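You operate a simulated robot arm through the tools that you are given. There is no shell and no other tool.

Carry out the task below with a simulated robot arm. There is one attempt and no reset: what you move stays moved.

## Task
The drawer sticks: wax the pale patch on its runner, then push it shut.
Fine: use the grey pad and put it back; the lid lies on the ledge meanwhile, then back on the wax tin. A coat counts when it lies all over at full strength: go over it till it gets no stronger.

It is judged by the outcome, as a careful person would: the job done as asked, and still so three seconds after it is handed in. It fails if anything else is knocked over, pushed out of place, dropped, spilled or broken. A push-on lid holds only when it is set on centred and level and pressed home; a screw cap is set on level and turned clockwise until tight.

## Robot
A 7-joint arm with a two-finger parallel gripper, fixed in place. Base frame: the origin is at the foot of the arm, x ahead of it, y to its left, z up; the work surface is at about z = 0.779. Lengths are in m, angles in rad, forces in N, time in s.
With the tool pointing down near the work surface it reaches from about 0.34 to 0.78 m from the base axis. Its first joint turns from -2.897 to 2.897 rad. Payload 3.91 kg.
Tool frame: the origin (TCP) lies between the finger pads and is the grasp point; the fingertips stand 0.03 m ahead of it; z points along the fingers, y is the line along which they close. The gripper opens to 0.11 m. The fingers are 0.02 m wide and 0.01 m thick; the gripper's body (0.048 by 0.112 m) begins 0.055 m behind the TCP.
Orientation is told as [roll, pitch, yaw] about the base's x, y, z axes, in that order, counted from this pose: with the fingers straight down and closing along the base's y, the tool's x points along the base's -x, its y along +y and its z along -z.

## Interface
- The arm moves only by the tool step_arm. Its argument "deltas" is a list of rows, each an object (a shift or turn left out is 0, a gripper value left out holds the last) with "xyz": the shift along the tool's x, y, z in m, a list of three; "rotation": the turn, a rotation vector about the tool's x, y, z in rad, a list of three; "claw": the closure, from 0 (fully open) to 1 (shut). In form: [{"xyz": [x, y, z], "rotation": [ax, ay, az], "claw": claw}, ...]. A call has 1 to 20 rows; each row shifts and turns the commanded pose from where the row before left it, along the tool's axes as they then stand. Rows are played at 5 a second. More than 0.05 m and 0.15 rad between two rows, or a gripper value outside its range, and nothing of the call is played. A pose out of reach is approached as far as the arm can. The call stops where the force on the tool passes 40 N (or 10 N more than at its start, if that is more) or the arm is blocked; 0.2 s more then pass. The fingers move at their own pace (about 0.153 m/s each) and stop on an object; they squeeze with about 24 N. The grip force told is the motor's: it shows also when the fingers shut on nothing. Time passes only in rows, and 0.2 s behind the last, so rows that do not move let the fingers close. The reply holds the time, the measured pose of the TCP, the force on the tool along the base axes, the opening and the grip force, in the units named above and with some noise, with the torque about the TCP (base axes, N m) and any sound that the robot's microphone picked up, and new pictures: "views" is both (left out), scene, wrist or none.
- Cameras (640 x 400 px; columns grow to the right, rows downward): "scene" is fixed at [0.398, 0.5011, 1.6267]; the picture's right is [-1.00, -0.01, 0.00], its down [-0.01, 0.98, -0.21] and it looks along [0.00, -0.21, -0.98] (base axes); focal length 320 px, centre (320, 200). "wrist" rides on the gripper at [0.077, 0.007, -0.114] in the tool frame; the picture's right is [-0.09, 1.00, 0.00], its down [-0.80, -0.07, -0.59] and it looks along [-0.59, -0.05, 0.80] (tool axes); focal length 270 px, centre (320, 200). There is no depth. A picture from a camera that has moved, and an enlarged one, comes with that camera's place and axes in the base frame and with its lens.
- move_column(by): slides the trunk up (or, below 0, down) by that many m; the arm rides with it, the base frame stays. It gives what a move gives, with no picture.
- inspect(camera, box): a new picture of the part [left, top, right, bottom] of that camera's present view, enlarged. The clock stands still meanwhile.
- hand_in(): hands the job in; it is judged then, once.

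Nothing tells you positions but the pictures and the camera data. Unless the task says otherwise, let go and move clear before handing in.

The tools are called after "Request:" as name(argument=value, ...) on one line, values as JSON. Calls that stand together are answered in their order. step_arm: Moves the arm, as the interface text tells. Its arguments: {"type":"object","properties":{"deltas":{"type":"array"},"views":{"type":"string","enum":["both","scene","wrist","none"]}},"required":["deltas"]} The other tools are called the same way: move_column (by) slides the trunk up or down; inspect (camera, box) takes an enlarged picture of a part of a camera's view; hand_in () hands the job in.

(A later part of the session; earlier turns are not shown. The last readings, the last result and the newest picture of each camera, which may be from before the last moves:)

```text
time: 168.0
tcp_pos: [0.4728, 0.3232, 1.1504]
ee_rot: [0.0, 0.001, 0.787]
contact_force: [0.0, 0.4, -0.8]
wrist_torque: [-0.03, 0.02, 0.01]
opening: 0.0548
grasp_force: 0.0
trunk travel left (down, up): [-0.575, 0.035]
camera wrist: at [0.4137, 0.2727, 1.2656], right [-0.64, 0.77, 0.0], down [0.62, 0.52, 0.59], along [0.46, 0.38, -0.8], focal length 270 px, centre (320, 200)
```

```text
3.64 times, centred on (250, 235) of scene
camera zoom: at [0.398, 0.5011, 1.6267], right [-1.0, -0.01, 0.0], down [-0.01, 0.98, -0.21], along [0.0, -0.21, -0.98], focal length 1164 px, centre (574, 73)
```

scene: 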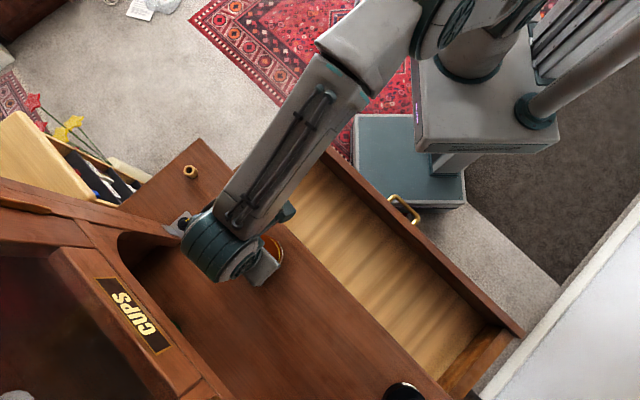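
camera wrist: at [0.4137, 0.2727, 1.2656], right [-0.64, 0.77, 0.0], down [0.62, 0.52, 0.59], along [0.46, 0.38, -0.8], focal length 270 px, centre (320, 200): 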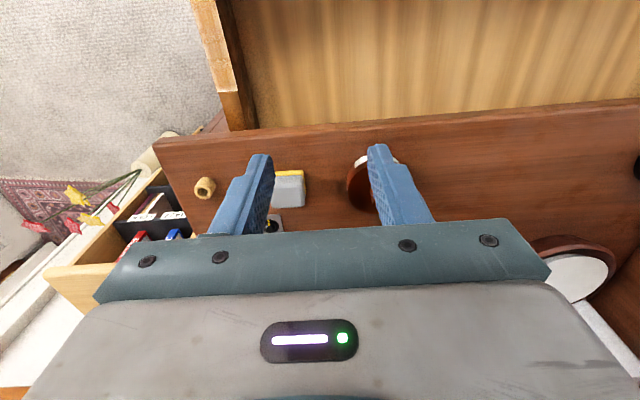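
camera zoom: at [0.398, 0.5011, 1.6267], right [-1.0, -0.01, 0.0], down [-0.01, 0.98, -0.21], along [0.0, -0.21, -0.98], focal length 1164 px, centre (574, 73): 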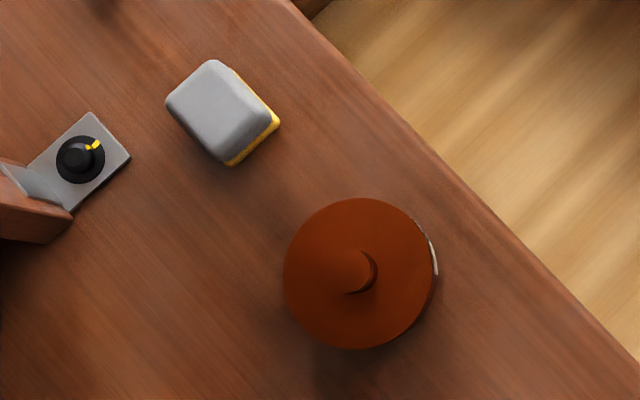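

Request:
step_arm(deltas=[{"xyz": [0.002, 0.004, 0], "claw": 0.0}, {"claw": 0.0}, {"claw": 0.0}], views="none")

Request:
inspect(camera="wrist", box=[240, 130, 420, 242])

Request:
inspect(camera="wrist", box=[330, 140, 420, 220])

```text
time: 168.8
tcp_pos: [0.4693, 0.3232, 1.1496]
ee_rot: [0.0, -0.002, 0.788]
contact_force: [0.2, 1.2, -1.2]
wrist_torque: [-0.03, 0.0, 0.0]
opening: 0.1102
grasp_force: 0.0
trunk travel left (down, up): [-0.575, 0.035]
```

```text
3.56 times, centred on (330, 186) of wrist
camera zoom: at [0.4095, 0.275, 1.2647], right [-0.64, 0.77, 0.0], down [0.62, 0.52, 0.59], along [0.46, 0.38, -0.8], focal length 961 px, centre (284, 250)
```

zoom: 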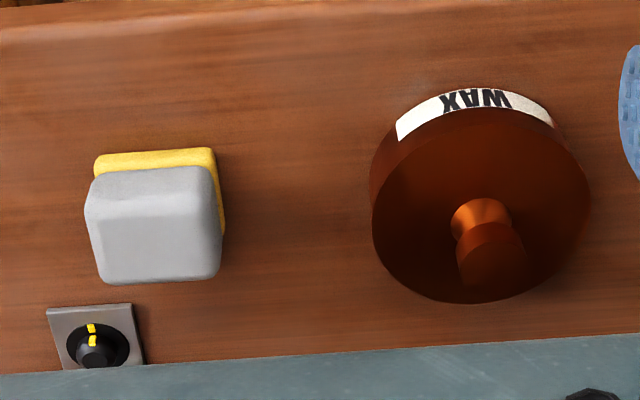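

```text
5.00 times, centred on (375, 180) of wrist
camera zoom: at [0.4095, 0.275, 1.2647], right [-0.64, 0.77, 0.0], down [0.62, 0.52, 0.59], along [0.46, 0.38, -0.8], focal length 1351 px, centre (45, 300)
```

zoom: 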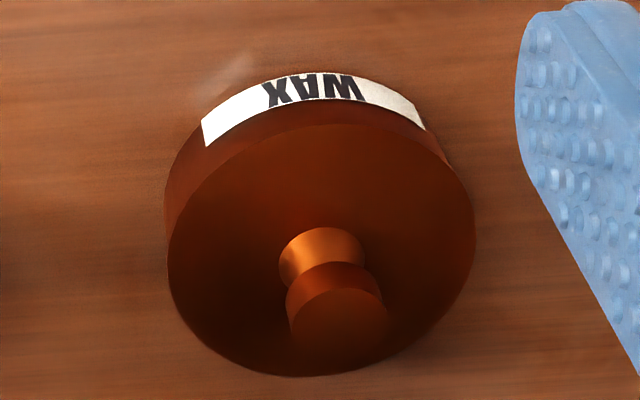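

The lid's height against the label matches the starting picture within a pixel or so, and it's concentric. To be sure it is pressed home, I'll close the fingers and push straight down on top of the knob.

Request:
step_arm(deltas=[{"xyz": [-0.0357, 0.0168, 0], "claw": 1.0}, {"xyz": [-0.0357, 0.0168, 0]}, {"xyz": [-0.0357, 0.0168, 0]}, {"xyz": [-0.0357, 0.0168, 0]}, {"xyz": [0, 0, 0.04]}, {"xyz": [0, 0, 0.04]}, {"xyz": [0, 0, 0]}], views="wrist")

Request:
inspect(camera="wrist", box=[240, 50, 400, 170])

```text
time: 170.4
tcp_pos: [0.5246, 0.4729, 1.0687]
ee_rot: [0.0, 0.0, 0.788]
contact_force: [-0.1, -0.7, -0.5]
wrist_torque: [0.02, -0.03, 0.0]
opening: 0.0001
grasp_force: 24.2
trunk travel left (down, up): [-0.575, 0.035]
camera wrist: at [0.4652, 0.4234, 1.184], right [-0.64, 0.77, 0.0], down [0.62, 0.52, 0.59], along [0.46, 0.38, -0.8], focal length 270 px, centre (320, 200)
```

wrist: 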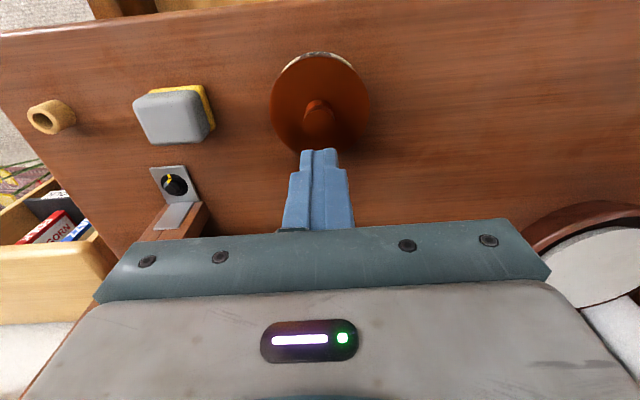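

```text
3.33 times, centred on (320, 110) of wrist
camera zoom: at [0.4652, 0.4234, 1.184], right [-0.64, 0.77, 0.0], down [0.62, 0.52, 0.59], along [0.46, 0.38, -0.8], focal length 901 px, centre (320, 500)
```

zoom: 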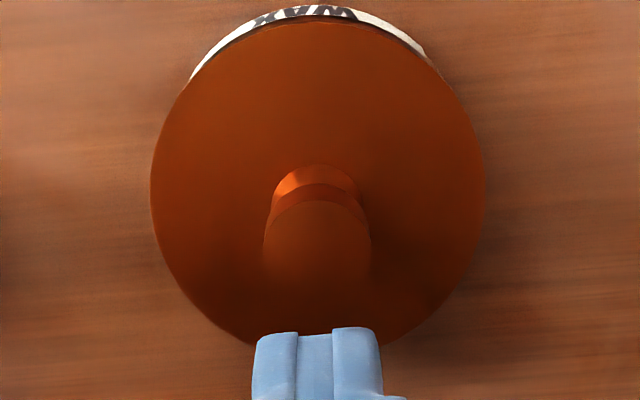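

Request:
step_arm(deltas=[{"xyz": [0.001, -0.0005, 0.02]}, {"xyz": [0, 0, 0.02]}, {"xyz": [0, 0, 0.008]}, {"xyz": [0, 0, 0.003]}, {"xyz": [0, 0, 0]}], views="wrist")

```text
time: 171.6
tcp_pos: [0.5216, 0.4699, 1.0145]
ee_rot: [0.0, 0.001, 0.787]
contact_force: [0.5, 0.9, -0.2]
wrist_torque: [-0.01, 0.03, -0.01]
opening: 0.0
grasp_force: 24.0
trunk travel left (down, up): [-0.575, 0.035]
camera wrist: at [0.4624, 0.4208, 1.1309], right [-0.64, 0.77, 0.0], down [0.62, 0.52, 0.59], along [0.46, 0.38, -0.8], focal length 270 px, centre (320, 200)
```

wrist: 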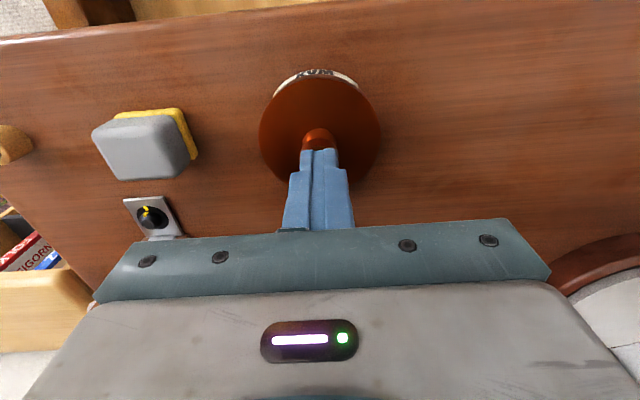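

Request:
step_arm(deltas=[{"xyz": [0, 0, 0.002]}, {"xyz": [0, 0, 0.002]}, {"xyz": [0, 0, 0]}], views="none")

```text
time: 172.4
tcp_pos: [0.5205, 0.4706, 1.0141]
ee_rot: [0.0, -0.005, 0.786]
contact_force: [0.2, 3.6, 17.2]
wrist_torque: [0.16, -0.06, 0.01]
opening: 0.0001
grasp_force: 23.7
trunk travel left (down, up): [-0.575, 0.035]
```

Knob top is at z≈0.984, the same as at the start. Pressing a bit harder to make sure it's home.

Request:
step_arm(deltas=[{"xyz": [0, 0, 0.001]}, {"xyz": [0, 0, 0.0007]}, {"xyz": [0, 0, 0]}], views="none")

```text
time: 173.2
tcp_pos: [0.5209, 0.4708, 1.0144]
ee_rot: [-0.001, -0.007, 0.786]
contact_force: [2.4, 5.3, 33.2]
wrist_torque: [0.19, -0.07, 0.03]
opening: 0.0
grasp_force: 24.0
trunk travel left (down, up): [-0.575, 0.035]
```

Solid at 33 N with no give — the lid is home. Next I'll back off and look at the drawer front and handle before pushing.

Request:
step_arm(deltas=[{"xyz": [0, 0, -0.03]}, {"xyz": [0, 0, -0.045]}, {"xyz": [0.045, 0.018, 0]}, {"xyz": [0.045, 0.018, 0]}, {"xyz": [0.045, 0.018, 0]}, {"xyz": [0.045, 0.018, 0]}, {"xyz": [0.045, 0.018, 0]}, {"xyz": [0.045, 0.018, 0]}, {"xyz": [0.045, 0.018, 0]}, {"xyz": [0.045, 0.018, 0]}, {"xyz": [0, 0, 0]}], views="both")

Request:
inspect(camera="scene", box=[200, 180, 300, 290])

```text
time: 175.6
tcp_pos: [0.1664, 0.3169, 1.0881]
ee_rot: [-0.001, 0.0, 0.788]
contact_force: [-0.3, -0.7, -0.1]
wrist_torque: [0.01, 0.01, -0.04]
opening: 0.0
grasp_force: 23.6
trunk travel left (down, up): [-0.575, 0.035]
camera wrist: at [0.1074, 0.2675, 1.2034], right [-0.64, 0.77, 0.0], down [0.62, 0.52, 0.59], along [0.46, 0.38, -0.8], focal length 270 px, centre (320, 200)
```

scene: 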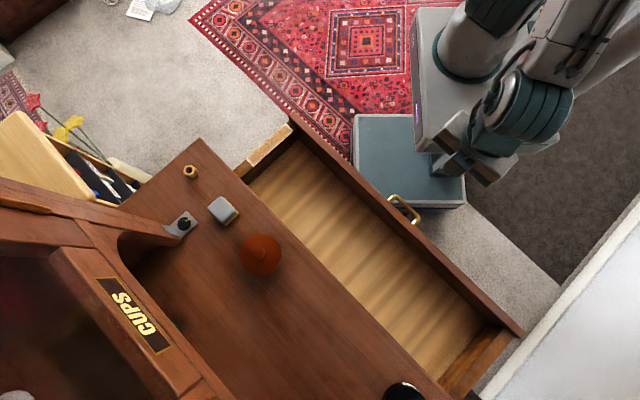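
wrist: 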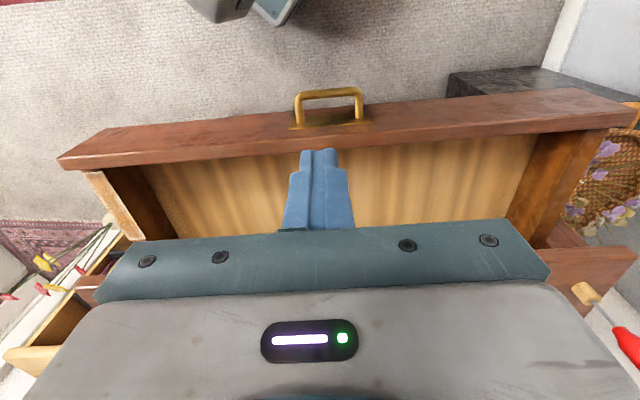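

```text
3.64 times, centred on (250, 235) of scene
camera zoom: at [0.398, 0.5011, 1.6267], right [-1.0, -0.01, 0.0], down [-0.01, 0.98, -0.21], along [0.0, -0.21, -0.98], focal length 1164 px, centre (574, 73)
```

zoom: 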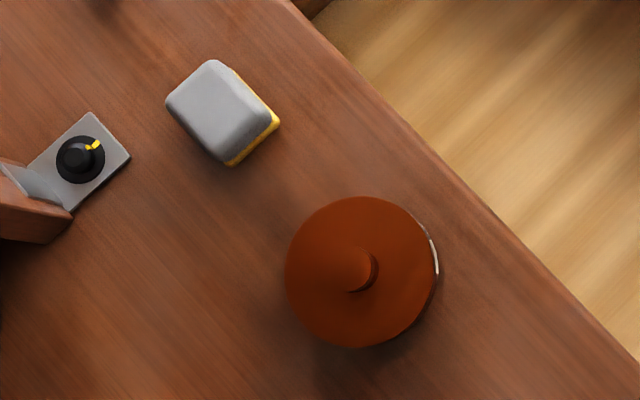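

Request:
inspect(camera="scene", box=[235, 225, 291, 281])

Request:
inspect(camera="wrist", box=[60, 70, 640, 230])

Request:
inspect(camera="wrist", box=[270, 70, 390, 150])

```text
7.14 times, centred on (263, 253) of scene
camera zoom: at [0.398, 0.5011, 1.6267], right [-1.0, -0.01, 0.0], down [-0.01, 0.98, -0.21], along [0.0, -0.21, -0.98], focal length 2287 px, centre (727, -179)
```

zoom: 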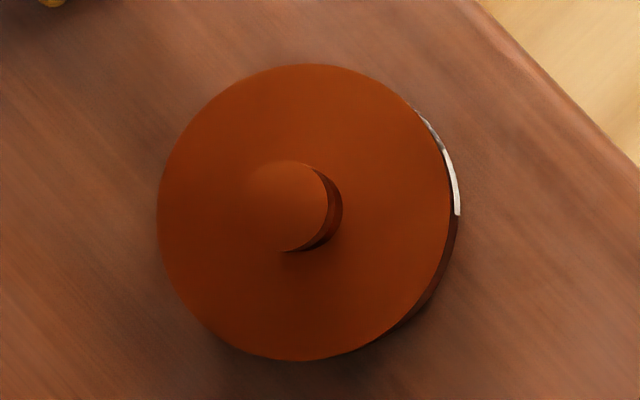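

```text
1.10 times, centred on (350, 150) of wrist
camera zoom: at [0.1074, 0.2675, 1.2034], right [-0.64, 0.77, 0.0], down [0.62, 0.52, 0.59], along [0.46, 0.38, -0.8], focal length 298 px, centre (287, 255)
```

zoom: 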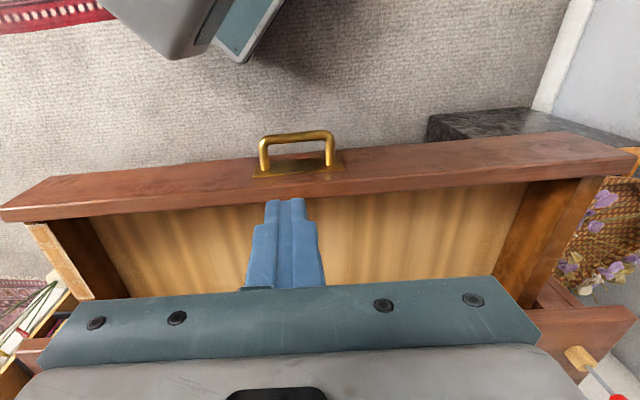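

```text
5.00 times, centred on (330, 110) of wrist
camera zoom: at [0.1074, 0.2675, 1.2034], right [-0.64, 0.77, 0.0], down [0.62, 0.52, 0.59], along [0.46, 0.38, -0.8], focal length 1351 px, centre (270, 650)
```

zoom: 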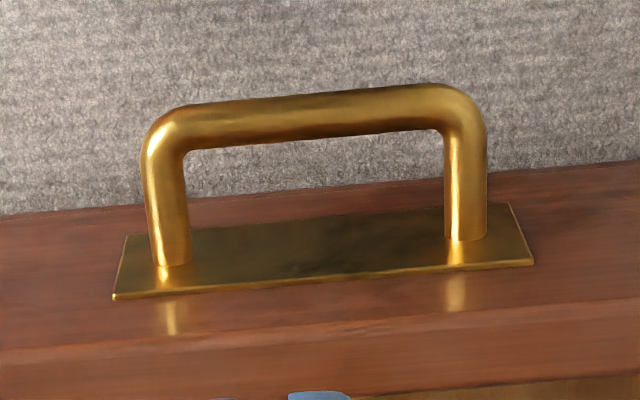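

The handle bar is at about D 0.367, z 0.823, centred at E 0.117. I'll bring the closed fingers down just in front of it and push the drawer in by its handle, which keeps the gripper clear of the ledge edge.

Request:
step_arm(deltas=[{"xyz": [0.01, 0.0106, 0.04]}, {"xyz": [0, 0, 0.045]}, {"xyz": [0, 0, 0.045]}, {"xyz": [0, 0, 0.045]}, {"xyz": [0, 0, 0.045]}, {"xyz": [0, 0, 0.03]}, {"xyz": [0, 0, 0]}], views="both")

Request:
inspect(camera="wrist", box=[200, 60, 440, 230])

Request:
inspect(camera="scene", box=[360, 160, 480, 240])

```text
time: 177.2
tcp_pos: [0.1524, 0.3186, 0.8373]
ee_rot: [0.0, 0.0, 0.787]
contact_force: [-0.2, -0.2, 0.0]
wrist_torque: [-0.03, -0.03, -0.01]
opening: 0.0003
grasp_force: 24.0
trunk travel left (down, up): [-0.575, 0.035]
camera wrist: at [0.0944, 0.2693, 0.953], right [-0.64, 0.77, 0.0], down [0.62, 0.52, 0.59], along [0.46, 0.38, -0.8], focal length 270 px, centre (320, 200)
```

scene: 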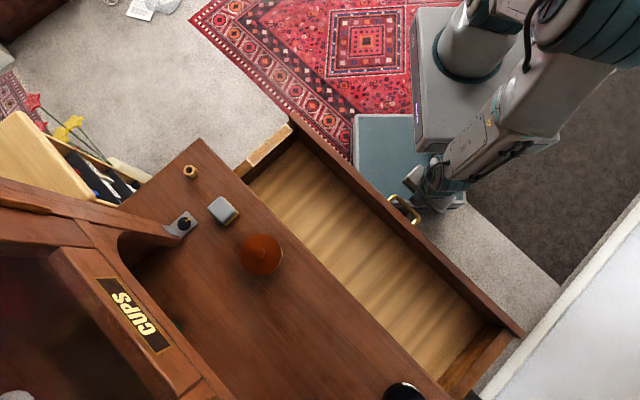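
wrist: 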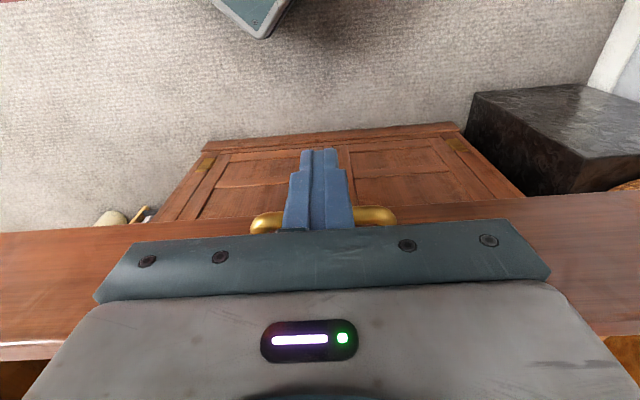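

```text
2.35 times, centred on (320, 145) of wrist
camera zoom: at [0.0944, 0.2693, 0.953], right [-0.64, 0.77, 0.0], down [0.62, 0.52, 0.59], along [0.46, 0.38, -0.8], focal length 636 px, centre (320, 329)
```

zoom: 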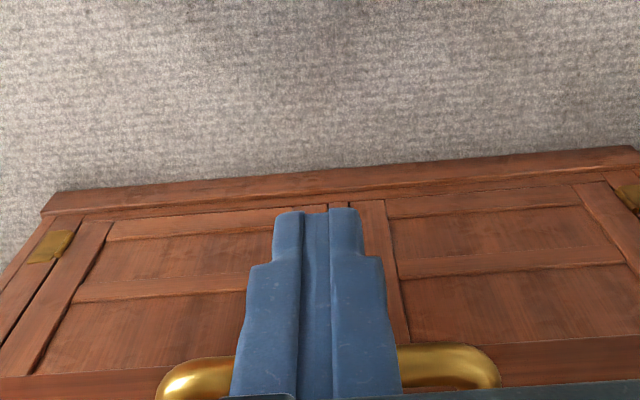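

```text
5.00 times, centred on (420, 200) of scene
camera zoom: at [0.398, 0.5011, 1.6267], right [-1.0, -0.01, 0.0], down [-0.01, 0.98, -0.21], along [0.0, -0.21, -0.98], focal length 1601 px, centre (-180, 200)
```

zoom: 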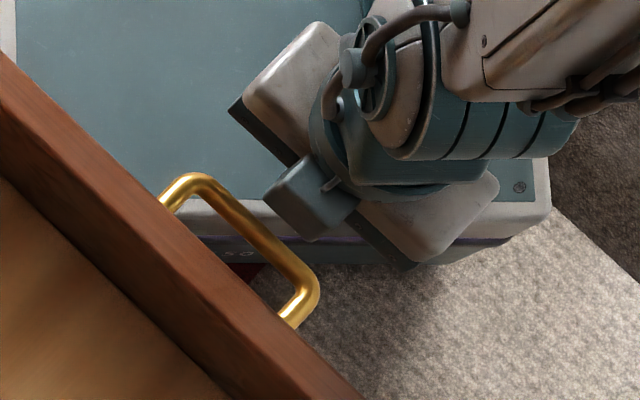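

The fingers are just in front of the handle's centre. Starting the push slowly.

Request:
step_arm(deltas=[{"xyz": [0, 0, 0.008]}, {"xyz": [-0.01, 0, 0]}, {"xyz": [-0.01, 0, 0]}, {"xyz": [-0.01, 0, 0]}, {"xyz": [-0.01, 0, 0]}, {"xyz": [-0.01, 0, 0]}, {"xyz": [0, 0, 0]}], views="both")

```text
time: 178.8
tcp_pos: [0.1866, 0.3536, 0.8284]
ee_rot: [0.0, 0.001, 0.785]
contact_force: [-0.4, 0.5, -0.2]
wrist_torque: [0.01, -0.02, 0.03]
opening: 0.0
grasp_force: 24.0
trunk travel left (down, up): [-0.575, 0.035]
camera wrist: at [0.1278, 0.3044, 0.9438], right [-0.64, 0.77, 0.0], down [0.62, 0.52, 0.6], along [0.46, 0.38, -0.8], focal length 270 px, centre (320, 200)
```

scene: 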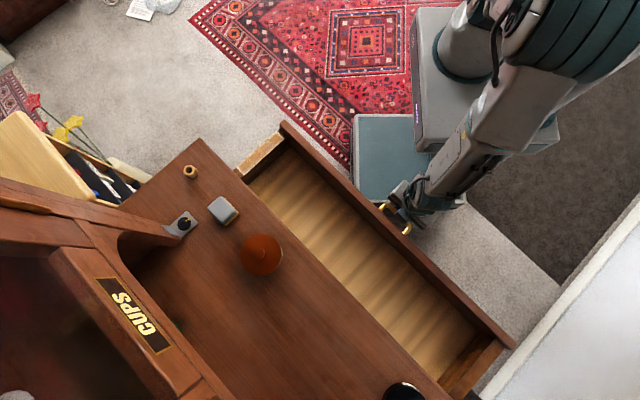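
wrist: 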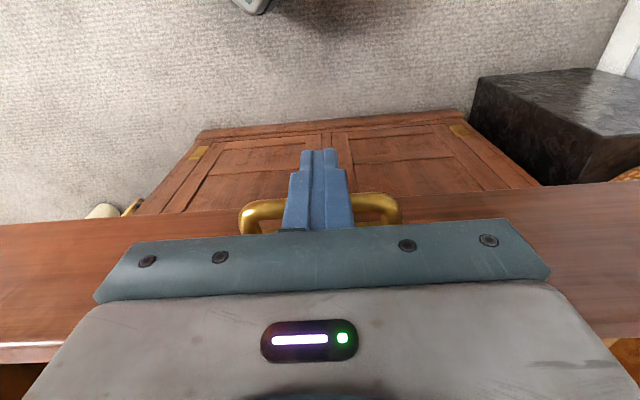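

The drawer slides smoothly. Continuing.

Request:
step_arm(deltas=[{"xyz": [-0.012, 0, 0]}, {"xyz": [-0.012, 0, 0]}, {"xyz": [-0.012, 0, 0]}, {"xyz": [-0.012, 0, 0]}, {"xyz": [-0.012, 0, 0]}, {"xyz": [-0.012, 0, 0]}, {"xyz": [-0.012, 0, 0]}, {"xyz": [-0.012, 0, 0]}, {"xyz": [0, 0, 0]}], views="both")

```text
time: 180.8
tcp_pos: [0.2548, 0.4213, 0.8282]
ee_rot: [-0.001, -0.001, 0.788]
contact_force: [-0.8, 0.4, -0.5]
wrist_torque: [-0.01, -0.01, -0.04]
opening: 0.0002
grasp_force: 24.1
trunk travel left (down, up): [-0.575, 0.035]
camera wrist: at [0.1952, 0.3721, 0.9418], right [-0.64, 0.77, 0.0], down [0.62, 0.52, 0.6], along [0.46, 0.38, -0.8], focal length 270 px, centre (320, 200)
```

scene: 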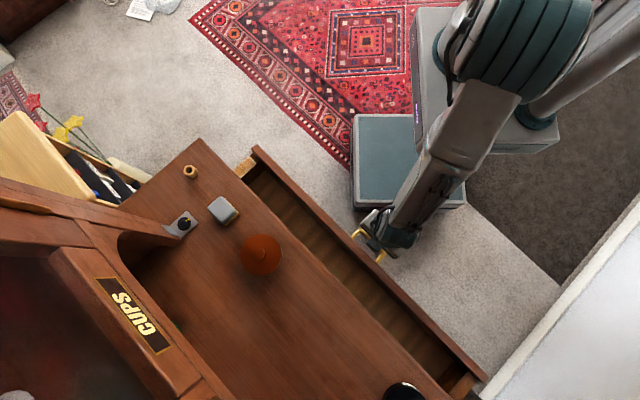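
wrist: 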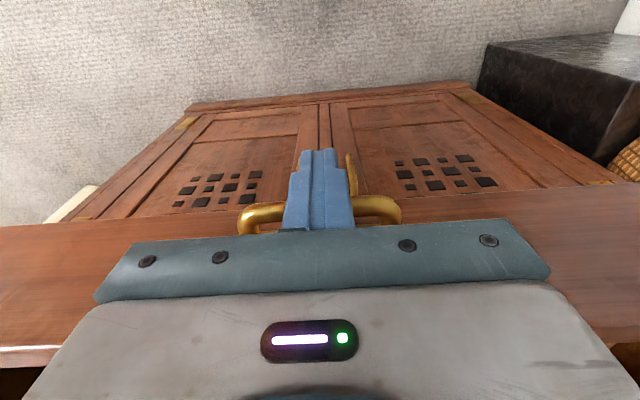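

Request:
step_arm(deltas=[{"xyz": [-0.012, 0, 0]}, {"xyz": [-0.012, 0, 0]}, {"xyz": [-0.012, 0, 0]}, {"xyz": [-0.012, 0, 0]}, {"xyz": [-0.01, 0, 0]}, {"xyz": [0, 0, 0]}], views="both")

```text
time: 182.2
tcp_pos: [0.2959, 0.4625, 0.8292]
ee_rot: [0.001, -0.001, 0.787]
contact_force: [-0.3, -0.6, 0.4]
wrist_torque: [0.01, -0.02, 0.0]
opening: 0.0
grasp_force: 24.1
trunk travel left (down, up): [-0.575, 0.035]
camera wrist: at [0.2372, 0.4127, 0.944], right [-0.64, 0.77, 0.0], down [0.62, 0.52, 0.6], along [0.46, 0.38, -0.8], focal length 270 px, centre (320, 200)
```

scene: 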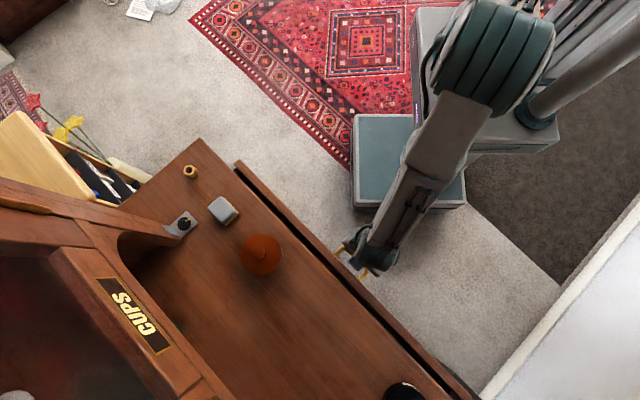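
wrist: 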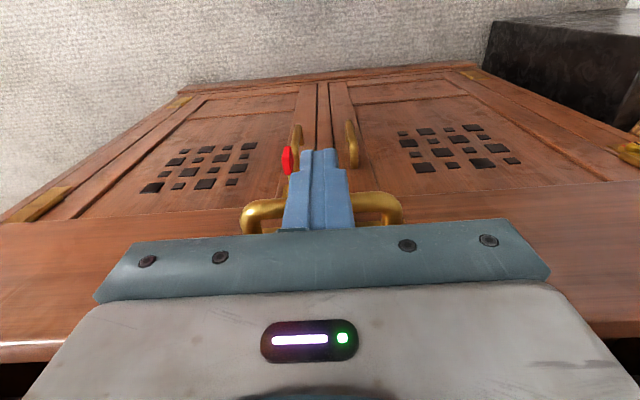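

Request:
inspect(camera="wrist", box=[240, 90, 400, 240])

Request:
inspect(camera="scene", box=[320, 220, 480, 400])

Request:
inspect(camera="scene", box=[200, 130, 320, 230])

```text
2.67 times, centred on (320, 165) of wrist
camera zoom: at [0.2372, 0.4127, 0.944], right [-0.64, 0.77, 0.0], down [0.62, 0.52, 0.6], along [0.46, 0.38, -0.8], focal length 721 px, centre (320, 293)
```

zoom: 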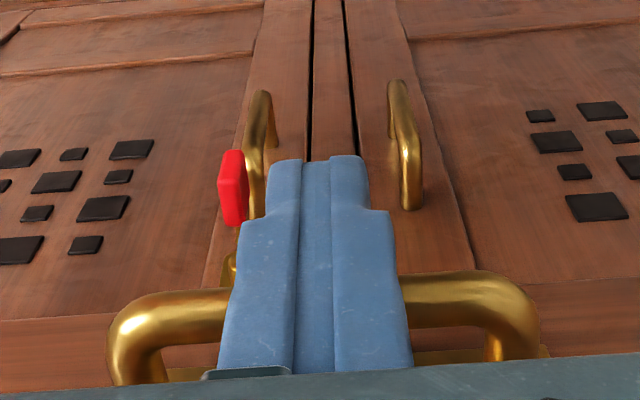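

```text
2.22 times, centred on (400, 310) of scene
camera zoom: at [0.398, 0.5011, 1.6267], right [-1.0, -0.01, 0.0], down [-0.01, 0.98, -0.21], along [0.0, -0.21, -0.98], focal length 712 px, centre (142, -44)
```

zoom: 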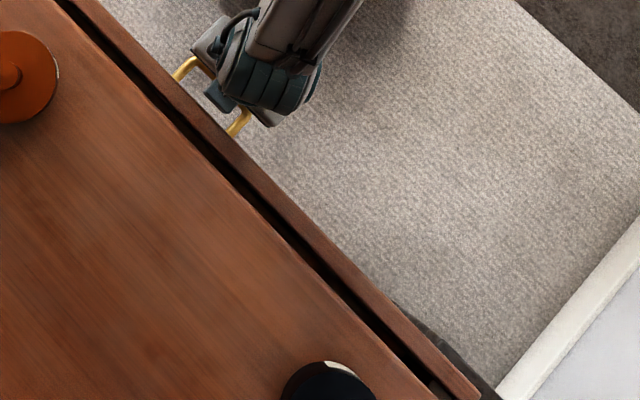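

```text
4.00 times, centred on (260, 180) of scene
camera zoom: at [0.398, 0.5011, 1.6267], right [-1.0, -0.01, 0.0], down [-0.01, 0.98, -0.21], along [0.0, -0.21, -0.98], focal length 1281 px, centre (560, 280)
```

zoom: 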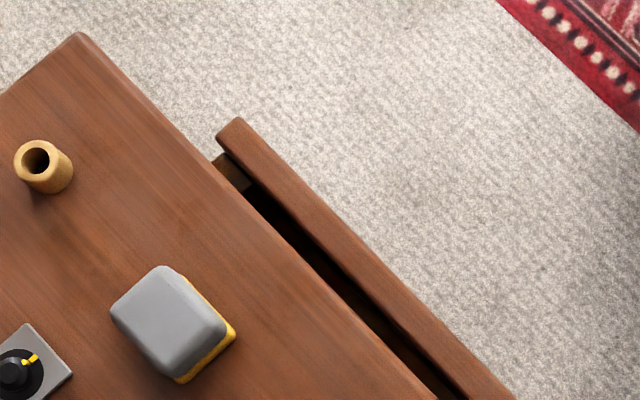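

Nearly shut — about 1.5–2 cm to go. A red tag hangs from a key below, so I'll raise the fingers a few mm to stay clear and finish slowly.

Request:
step_arm(deltas=[{"xyz": [0.002, 0, 0]}, {"xyz": [0, 0, -0.007]}, {"xyz": [-0.006, 0, 0]}, {"xyz": [-0.006, 0, 0]}, {"xyz": [-0.005, 0, 0]}, {"xyz": [0, 0, 0]}], views="both")

Request:
inspect(camera="scene", box=[200, 130, 320, 230])

```text
time: 183.6
tcp_pos: [0.3055, 0.4721, 0.8362]
ee_rot: [0.001, 0.0, 0.79]
contact_force: [-1.2, -1.3, -0.8]
wrist_torque: [0.02, 0.05, -0.01]
opening: 0.0
grasp_force: 23.9
trunk travel left (down, up): [-0.575, 0.035]
camera wrist: at [0.2471, 0.4232, 0.9509], right [-0.64, 0.77, 0.0], down [0.62, 0.52, 0.59], along [0.46, 0.38, -0.8], focal length 270 px, centre (320, 200)
```

scene: 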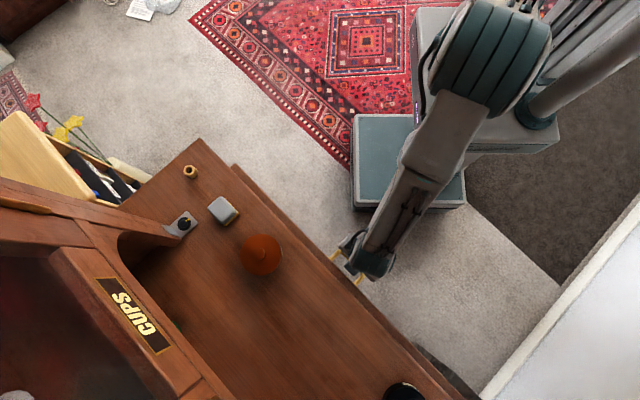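
wrist: 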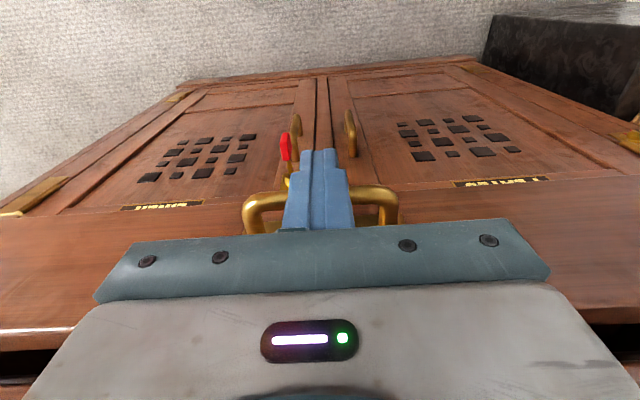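

```text
4.00 times, centred on (260, 180) of scene
camera zoom: at [0.398, 0.5011, 1.6267], right [-1.0, -0.01, 0.0], down [-0.01, 0.98, -0.21], along [0.0, -0.21, -0.98], focal length 1281 px, centre (560, 280)
```

zoom: 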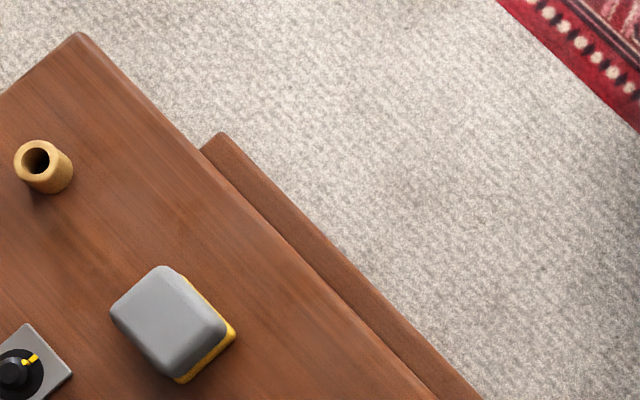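

Request:
step_arm(deltas=[{"xyz": [-0.006, 0, 0]}, {"xyz": [-0.006, 0, 0]}, {"xyz": [-0.005, 0, 0]}, {"xyz": [0, 0, 0]}], views="both")

Request:
inspect(camera="scene", box=[200, 130, 320, 230])

```text
time: 184.6
tcp_pos: [0.3169, 0.4852, 0.835]
ee_rot: [0.0, 0.0, 0.786]
contact_force: [-1.0, -2.0, 0.7]
wrist_torque: [-0.03, 0.03, -0.05]
opening: 0.0
grasp_force: 24.4
trunk travel left (down, up): [-0.575, 0.035]
camera wrist: at [0.2579, 0.4355, 0.9504], right [-0.64, 0.77, 0.0], down [0.62, 0.52, 0.6], along [0.46, 0.38, -0.8], focal length 270 px, centre (320, 200)
```

scene: 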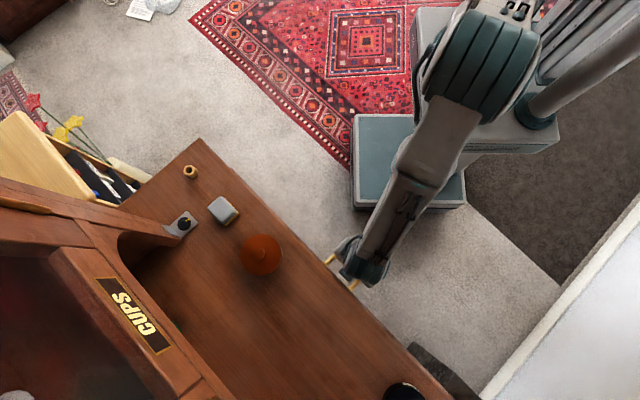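
wrist: 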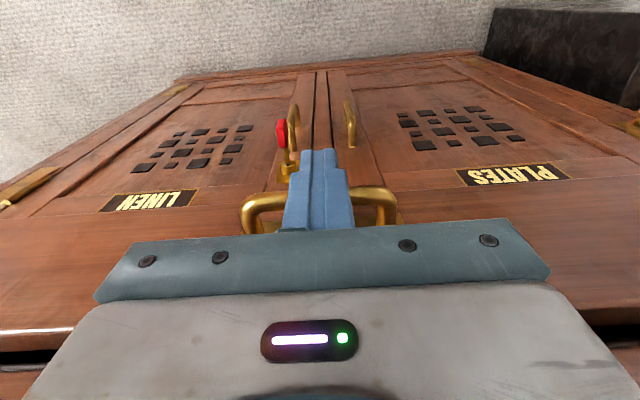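

```text
4.00 times, centred on (260, 180) of scene
camera zoom: at [0.398, 0.5011, 1.6267], right [-1.0, -0.01, 0.0], down [-0.01, 0.98, -0.21], along [0.0, -0.21, -0.98], focal length 1281 px, centre (560, 280)
```

zoom: 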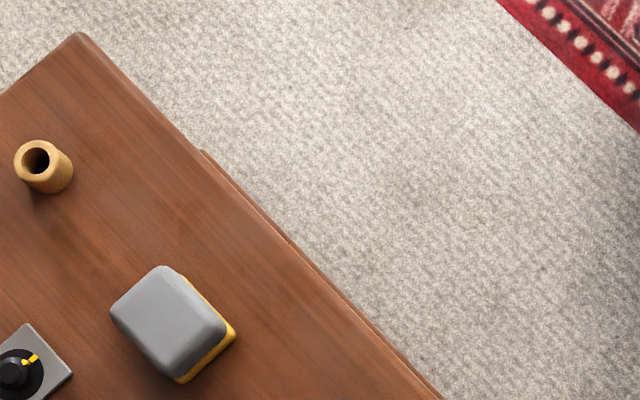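

Request:
step_arm(deltas=[{"xyz": [-0.005, 0, 0]}, {"xyz": [-0.005, 0, 0]}, {"xyz": [-0.005, 0, 0]}, {"xyz": [0, 0, 0]}], views="both")

Request:
inspect(camera="scene", box=[200, 130, 320, 230])

```text
time: 185.6
tcp_pos: [0.3248, 0.4946, 0.8345]
ee_rot: [-0.001, 0.001, 0.788]
contact_force: [-9.9, -14.3, 0.7]
wrist_torque: [1.22, -0.82, -0.4]
opening: 0.0
grasp_force: 24.3
trunk travel left (down, up): [-0.575, 0.035]
camera wrist: at [0.2665, 0.4452, 0.9507], right [-0.64, 0.77, 0.0], down [0.62, 0.52, 0.59], along [0.45, 0.38, -0.8], focal length 270 px, centre (320, 200)
```

scene: 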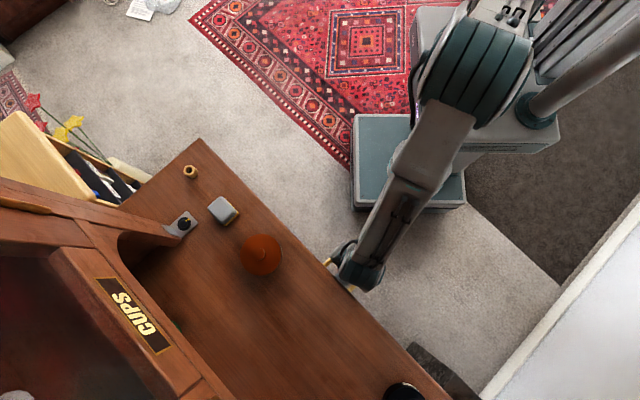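
wrist: 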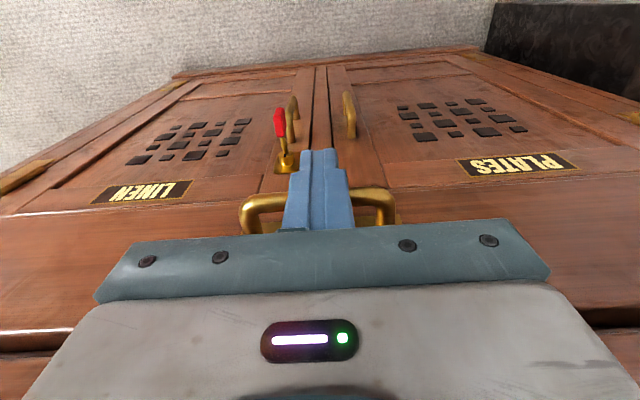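

```text
4.00 times, centred on (260, 180) of scene
camera zoom: at [0.398, 0.5011, 1.6267], right [-1.0, -0.01, 0.0], down [-0.01, 0.98, -0.21], along [0.0, -0.21, -0.98], focal length 1281 px, centre (560, 280)
```

zoom: 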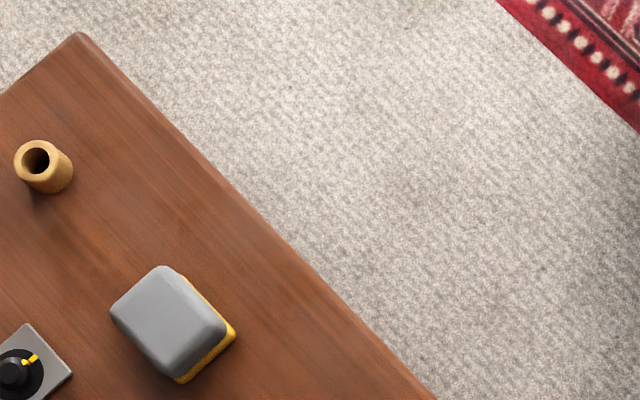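

There's resistance now, but the torque suggests contact high up on the gripper rather than at the handle. Checking whether the hand is touching the ledge edge.

Request:
inspect(camera="scene", box=[310, 220, 400, 300])

Request:
inspect(camera="wrist", box=[230, 130, 410, 240])

Request:
inspect(camera="wrist", box=[0, 180, 160, 400])

```text
5.00 times, centred on (355, 260) of scene
camera zoom: at [0.398, 0.5011, 1.6267], right [-1.0, -0.01, 0.0], down [-0.01, 0.98, -0.21], along [0.0, -0.21, -0.98], focal length 1601 px, centre (145, -100)
```

zoom: 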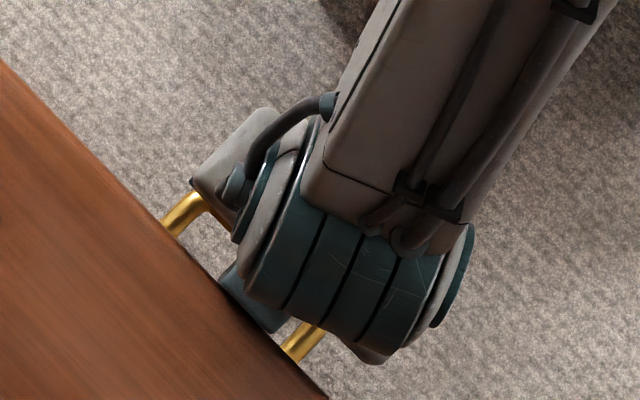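

```text
3.56 times, centred on (320, 185) of wrist
camera zoom: at [0.2665, 0.4452, 0.9507], right [-0.64, 0.77, 0.0], down [0.62, 0.52, 0.59], along [0.45, 0.38, -0.8], focal length 961 px, centre (320, 253)
```

zoom: 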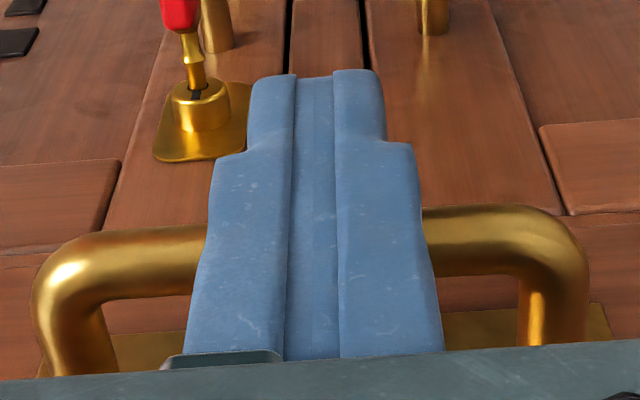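

```text
1.82 times, centred on (80, 290) of wrist
camera zoom: at [0.2665, 0.4452, 0.9507], right [-0.64, 0.77, 0.0], down [0.62, 0.52, 0.59], along [0.45, 0.38, -0.8], focal length 491 px, centre (756, 36)
```

zoom: 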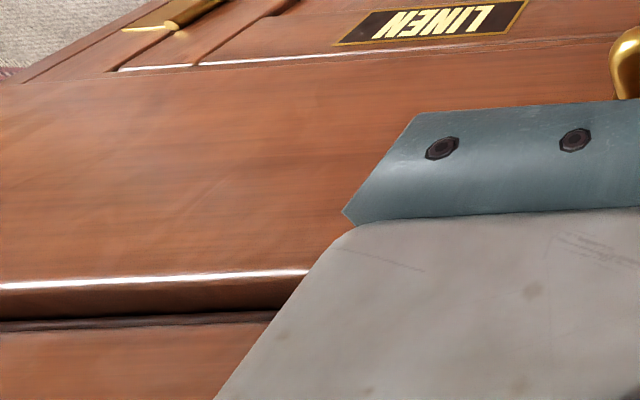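

The hand is meeting the ledge edge before I can be sure the drawer is fully home. I'll back off, tilt the tool to look at the front more levelly.

Request:
step_arm(deltas=[{"xyz": [0.01, 0, 0]}, {"xyz": [0.03, 0, 0]}, {"xyz": [0.04, 0, 0]}, {"xyz": [0.04, 0, 0]}, {"xyz": [0.03, 0, 0]}, {"rotation": [0, -0.14, 0]}, {"rotation": [0, -0.14, 0]}, {"rotation": [0, -0.14, 0]}, {"rotation": [0, -0.14, 0]}, {"xyz": [0, 0, 0]}], views="both")

Request:
inspect(camera="wrist", box=[0, 100, 640, 260])

```text
time: 187.8
tcp_pos: [0.2228, 0.3886, 0.8356]
ee_rot: [0.0, -0.562, 0.785]
contact_force: [-0.4, 0.4, -0.7]
wrist_torque: [0.0, 0.03, 0.0]
opening: 0.0001
grasp_force: 24.5
trunk travel left (down, up): [-0.575, 0.035]
camera wrist: at [0.1284, 0.305, 0.8914], right [-0.65, 0.76, 0.05], down [0.3, 0.21, 0.93], along [0.69, 0.62, -0.37], focal length 270 px, centre (320, 200)
```

scene: 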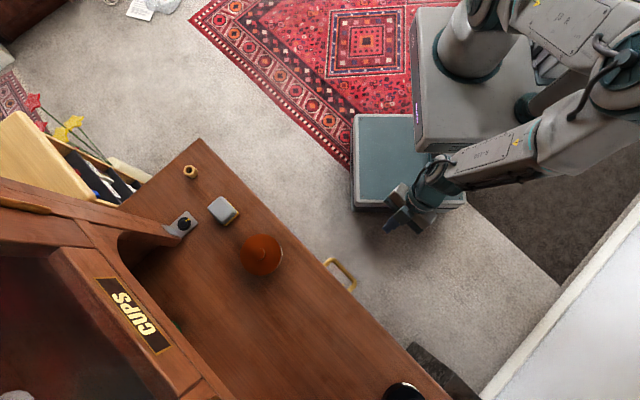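
wrist: 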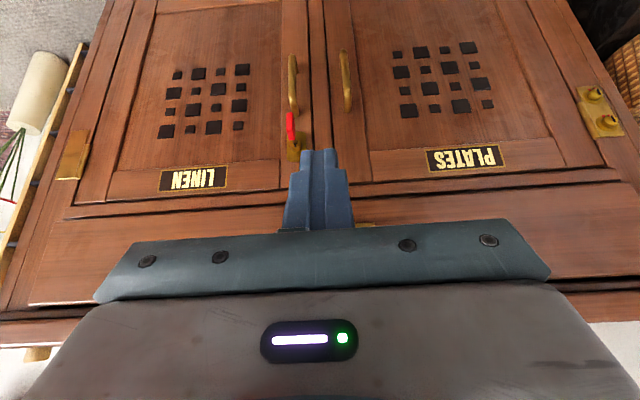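

```text
1.00 times, centred on (320, 180) of wrist (not enlarged: the box is as wide or as high as the picture)
camera zoom: at [0.1284, 0.305, 0.8914], right [-0.65, 0.76, 0.05], down [0.3, 0.21, 0.93], along [0.69, 0.62, -0.37], focal length 270 px, centre (320, 220)
```

zoom: 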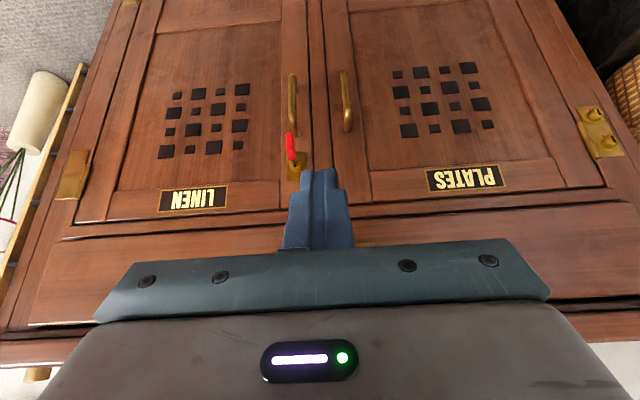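

Request:
inspect(camera="wrist", box=[0, 180, 160, 380])

Request:
inspect(camera="wrist", box=[500, 160, 640, 340])

Request:
inspect(camera="scene", box=[300, 240, 380, 310])

Request:
inspect(camera="scene", box=[180, 130, 300, 230])

```text
2.00 times, centred on (80, 280) of wrist
camera zoom: at [0.1284, 0.305, 0.8914], right [-0.65, 0.76, 0.05], down [0.3, 0.21, 0.93], along [0.69, 0.62, -0.37], focal length 541 px, centre (800, 40)
```

zoom: 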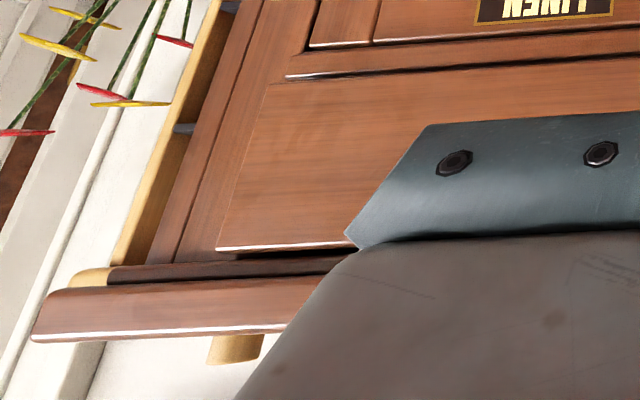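

```text
2.22 times, centred on (570, 250) of wrist
camera zoom: at [0.1284, 0.305, 0.8914], right [-0.65, 0.76, 0.05], down [0.3, 0.21, 0.93], along [0.69, 0.62, -0.37], focal length 601 px, centre (-236, 89)
```

zoom: 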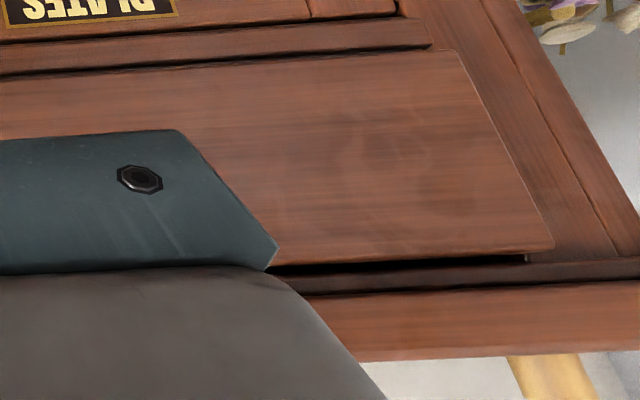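

```text
5.71 times, centred on (340, 275) of scene
camera zoom: at [0.398, 0.5011, 1.6267], right [-1.0, -0.01, 0.0], down [-0.01, 0.98, -0.21], along [0.0, -0.21, -0.98], focal length 1830 px, centre (206, -229)
```

zoom: 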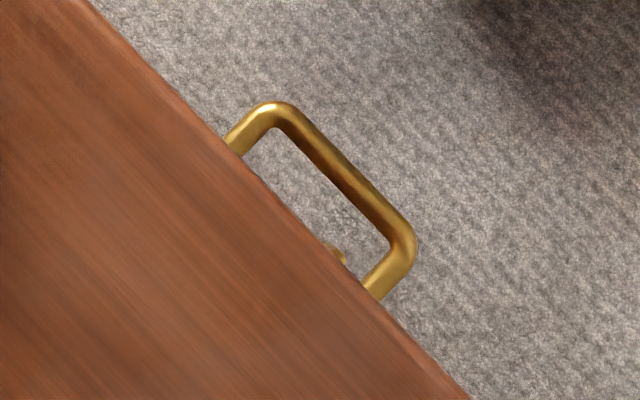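

```text
4.00 times, centred on (240, 180) of scene
camera zoom: at [0.398, 0.5011, 1.6267], right [-1.0, -0.01, 0.0], down [-0.01, 0.98, -0.21], along [0.0, -0.21, -0.98], focal length 1281 px, centre (640, 280)
```

zoom: 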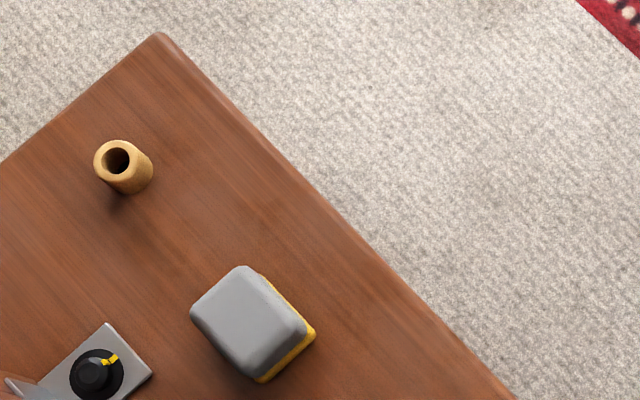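

I'll push again with the tool tilted so the fingers lead and the hand stays well back from the ledge.

Request:
step_arm(deltas=[{"xyz": [0.0032, 0, 0.0051]}, {"xyz": [-0.0254, 0, 0.0159]}, {"xyz": [-0.0254, 0, 0.0159]}, {"xyz": [-0.0254, 0, 0.0159]}, {"xyz": [-0.0169, 0, 0.0106]}, {"xyz": [-0.0085, 0, 0.0053]}, {"xyz": [0, 0, 0]}], views="both")

Request:
inspect(camera="scene", box=[300, 230, 400, 310])

```text
time: 189.4
tcp_pos: [0.3074, 0.4749, 0.8283]
ee_rot: [-0.001, -0.56, 0.786]
contact_force: [-0.2, 0.8, 0.1]
wrist_torque: [0.0, 0.01, 0.0]
opening: 0.0
grasp_force: 24.7
trunk travel left (down, up): [-0.575, 0.035]
camera wrist: at [0.214, 0.3913, 0.885], right [-0.65, 0.76, 0.05], down [0.31, 0.21, 0.93], along [0.69, 0.62, -0.37], focal length 270 px, centre (320, 200)
```

scene: 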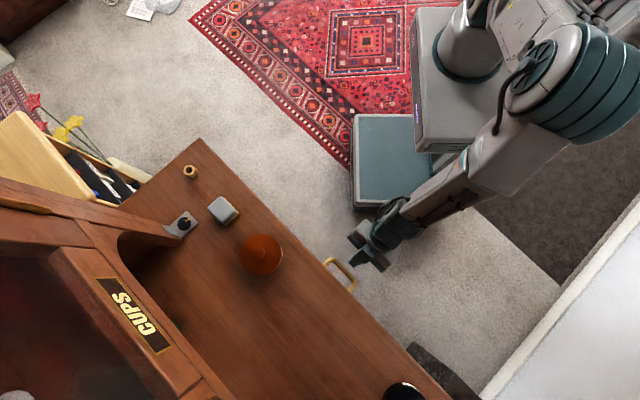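
wrist: 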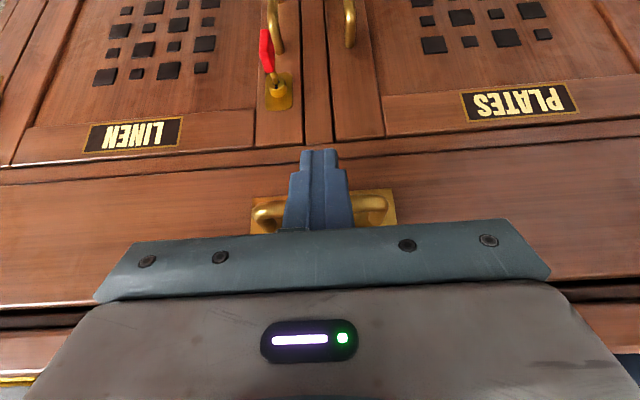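

```text
5.00 times, centred on (350, 270) of scene
camera zoom: at [0.398, 0.5011, 1.6267], right [-1.0, -0.01, 0.0], down [-0.01, 0.98, -0.21], along [0.0, -0.21, -0.98], focal length 1601 px, centre (170, -150)
```

zoom: 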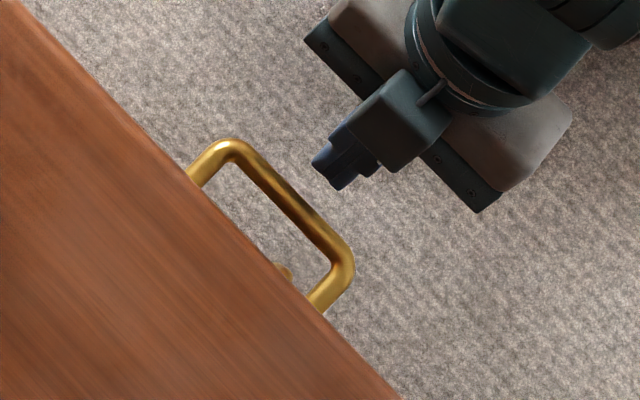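

Request:
step_arm(deltas=[{"xyz": [-0.0085, 0, 0.0053]}, {"xyz": [-0.0085, 0, 0.0053]}, {"xyz": [-0.0042, 0, 0.0027]}, {"xyz": [-0.0042, 0, 0.0027]}, {"xyz": [0, 0, 0]}], views="scene")

Request:
inspect(camera="scene", box=[300, 230, 400, 310])

```text
time: 190.6
tcp_pos: [0.3276, 0.4963, 0.8298]
ee_rot: [0.0, -0.559, 0.791]
contact_force: [-3.2, -2.3, -3.5]
wrist_torque: [-0.02, 0.09, 0.01]
opening: 0.0
grasp_force: 24.0
trunk travel left (down, up): [-0.575, 0.035]
```

scene: 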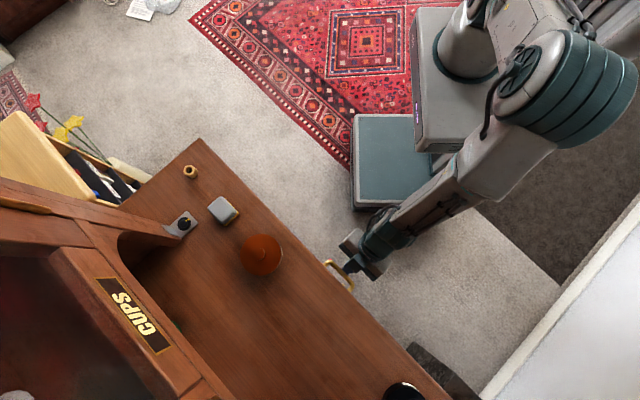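

```text
5.00 times, centred on (350, 270) of scene
camera zoom: at [0.398, 0.5011, 1.6267], right [-1.0, -0.01, 0.0], down [-0.01, 0.98, -0.21], along [0.0, -0.21, -0.98], focal length 1601 px, centre (170, -150)
```

zoom: 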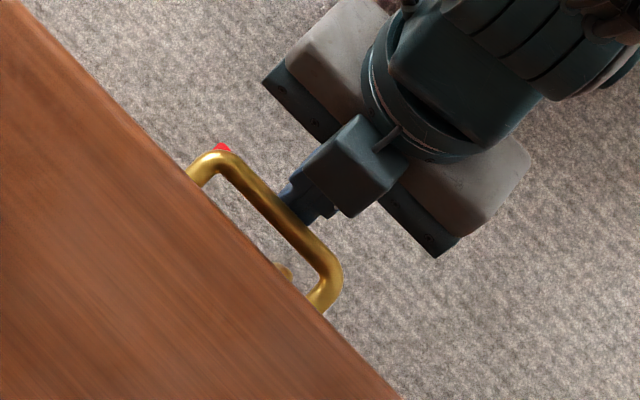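

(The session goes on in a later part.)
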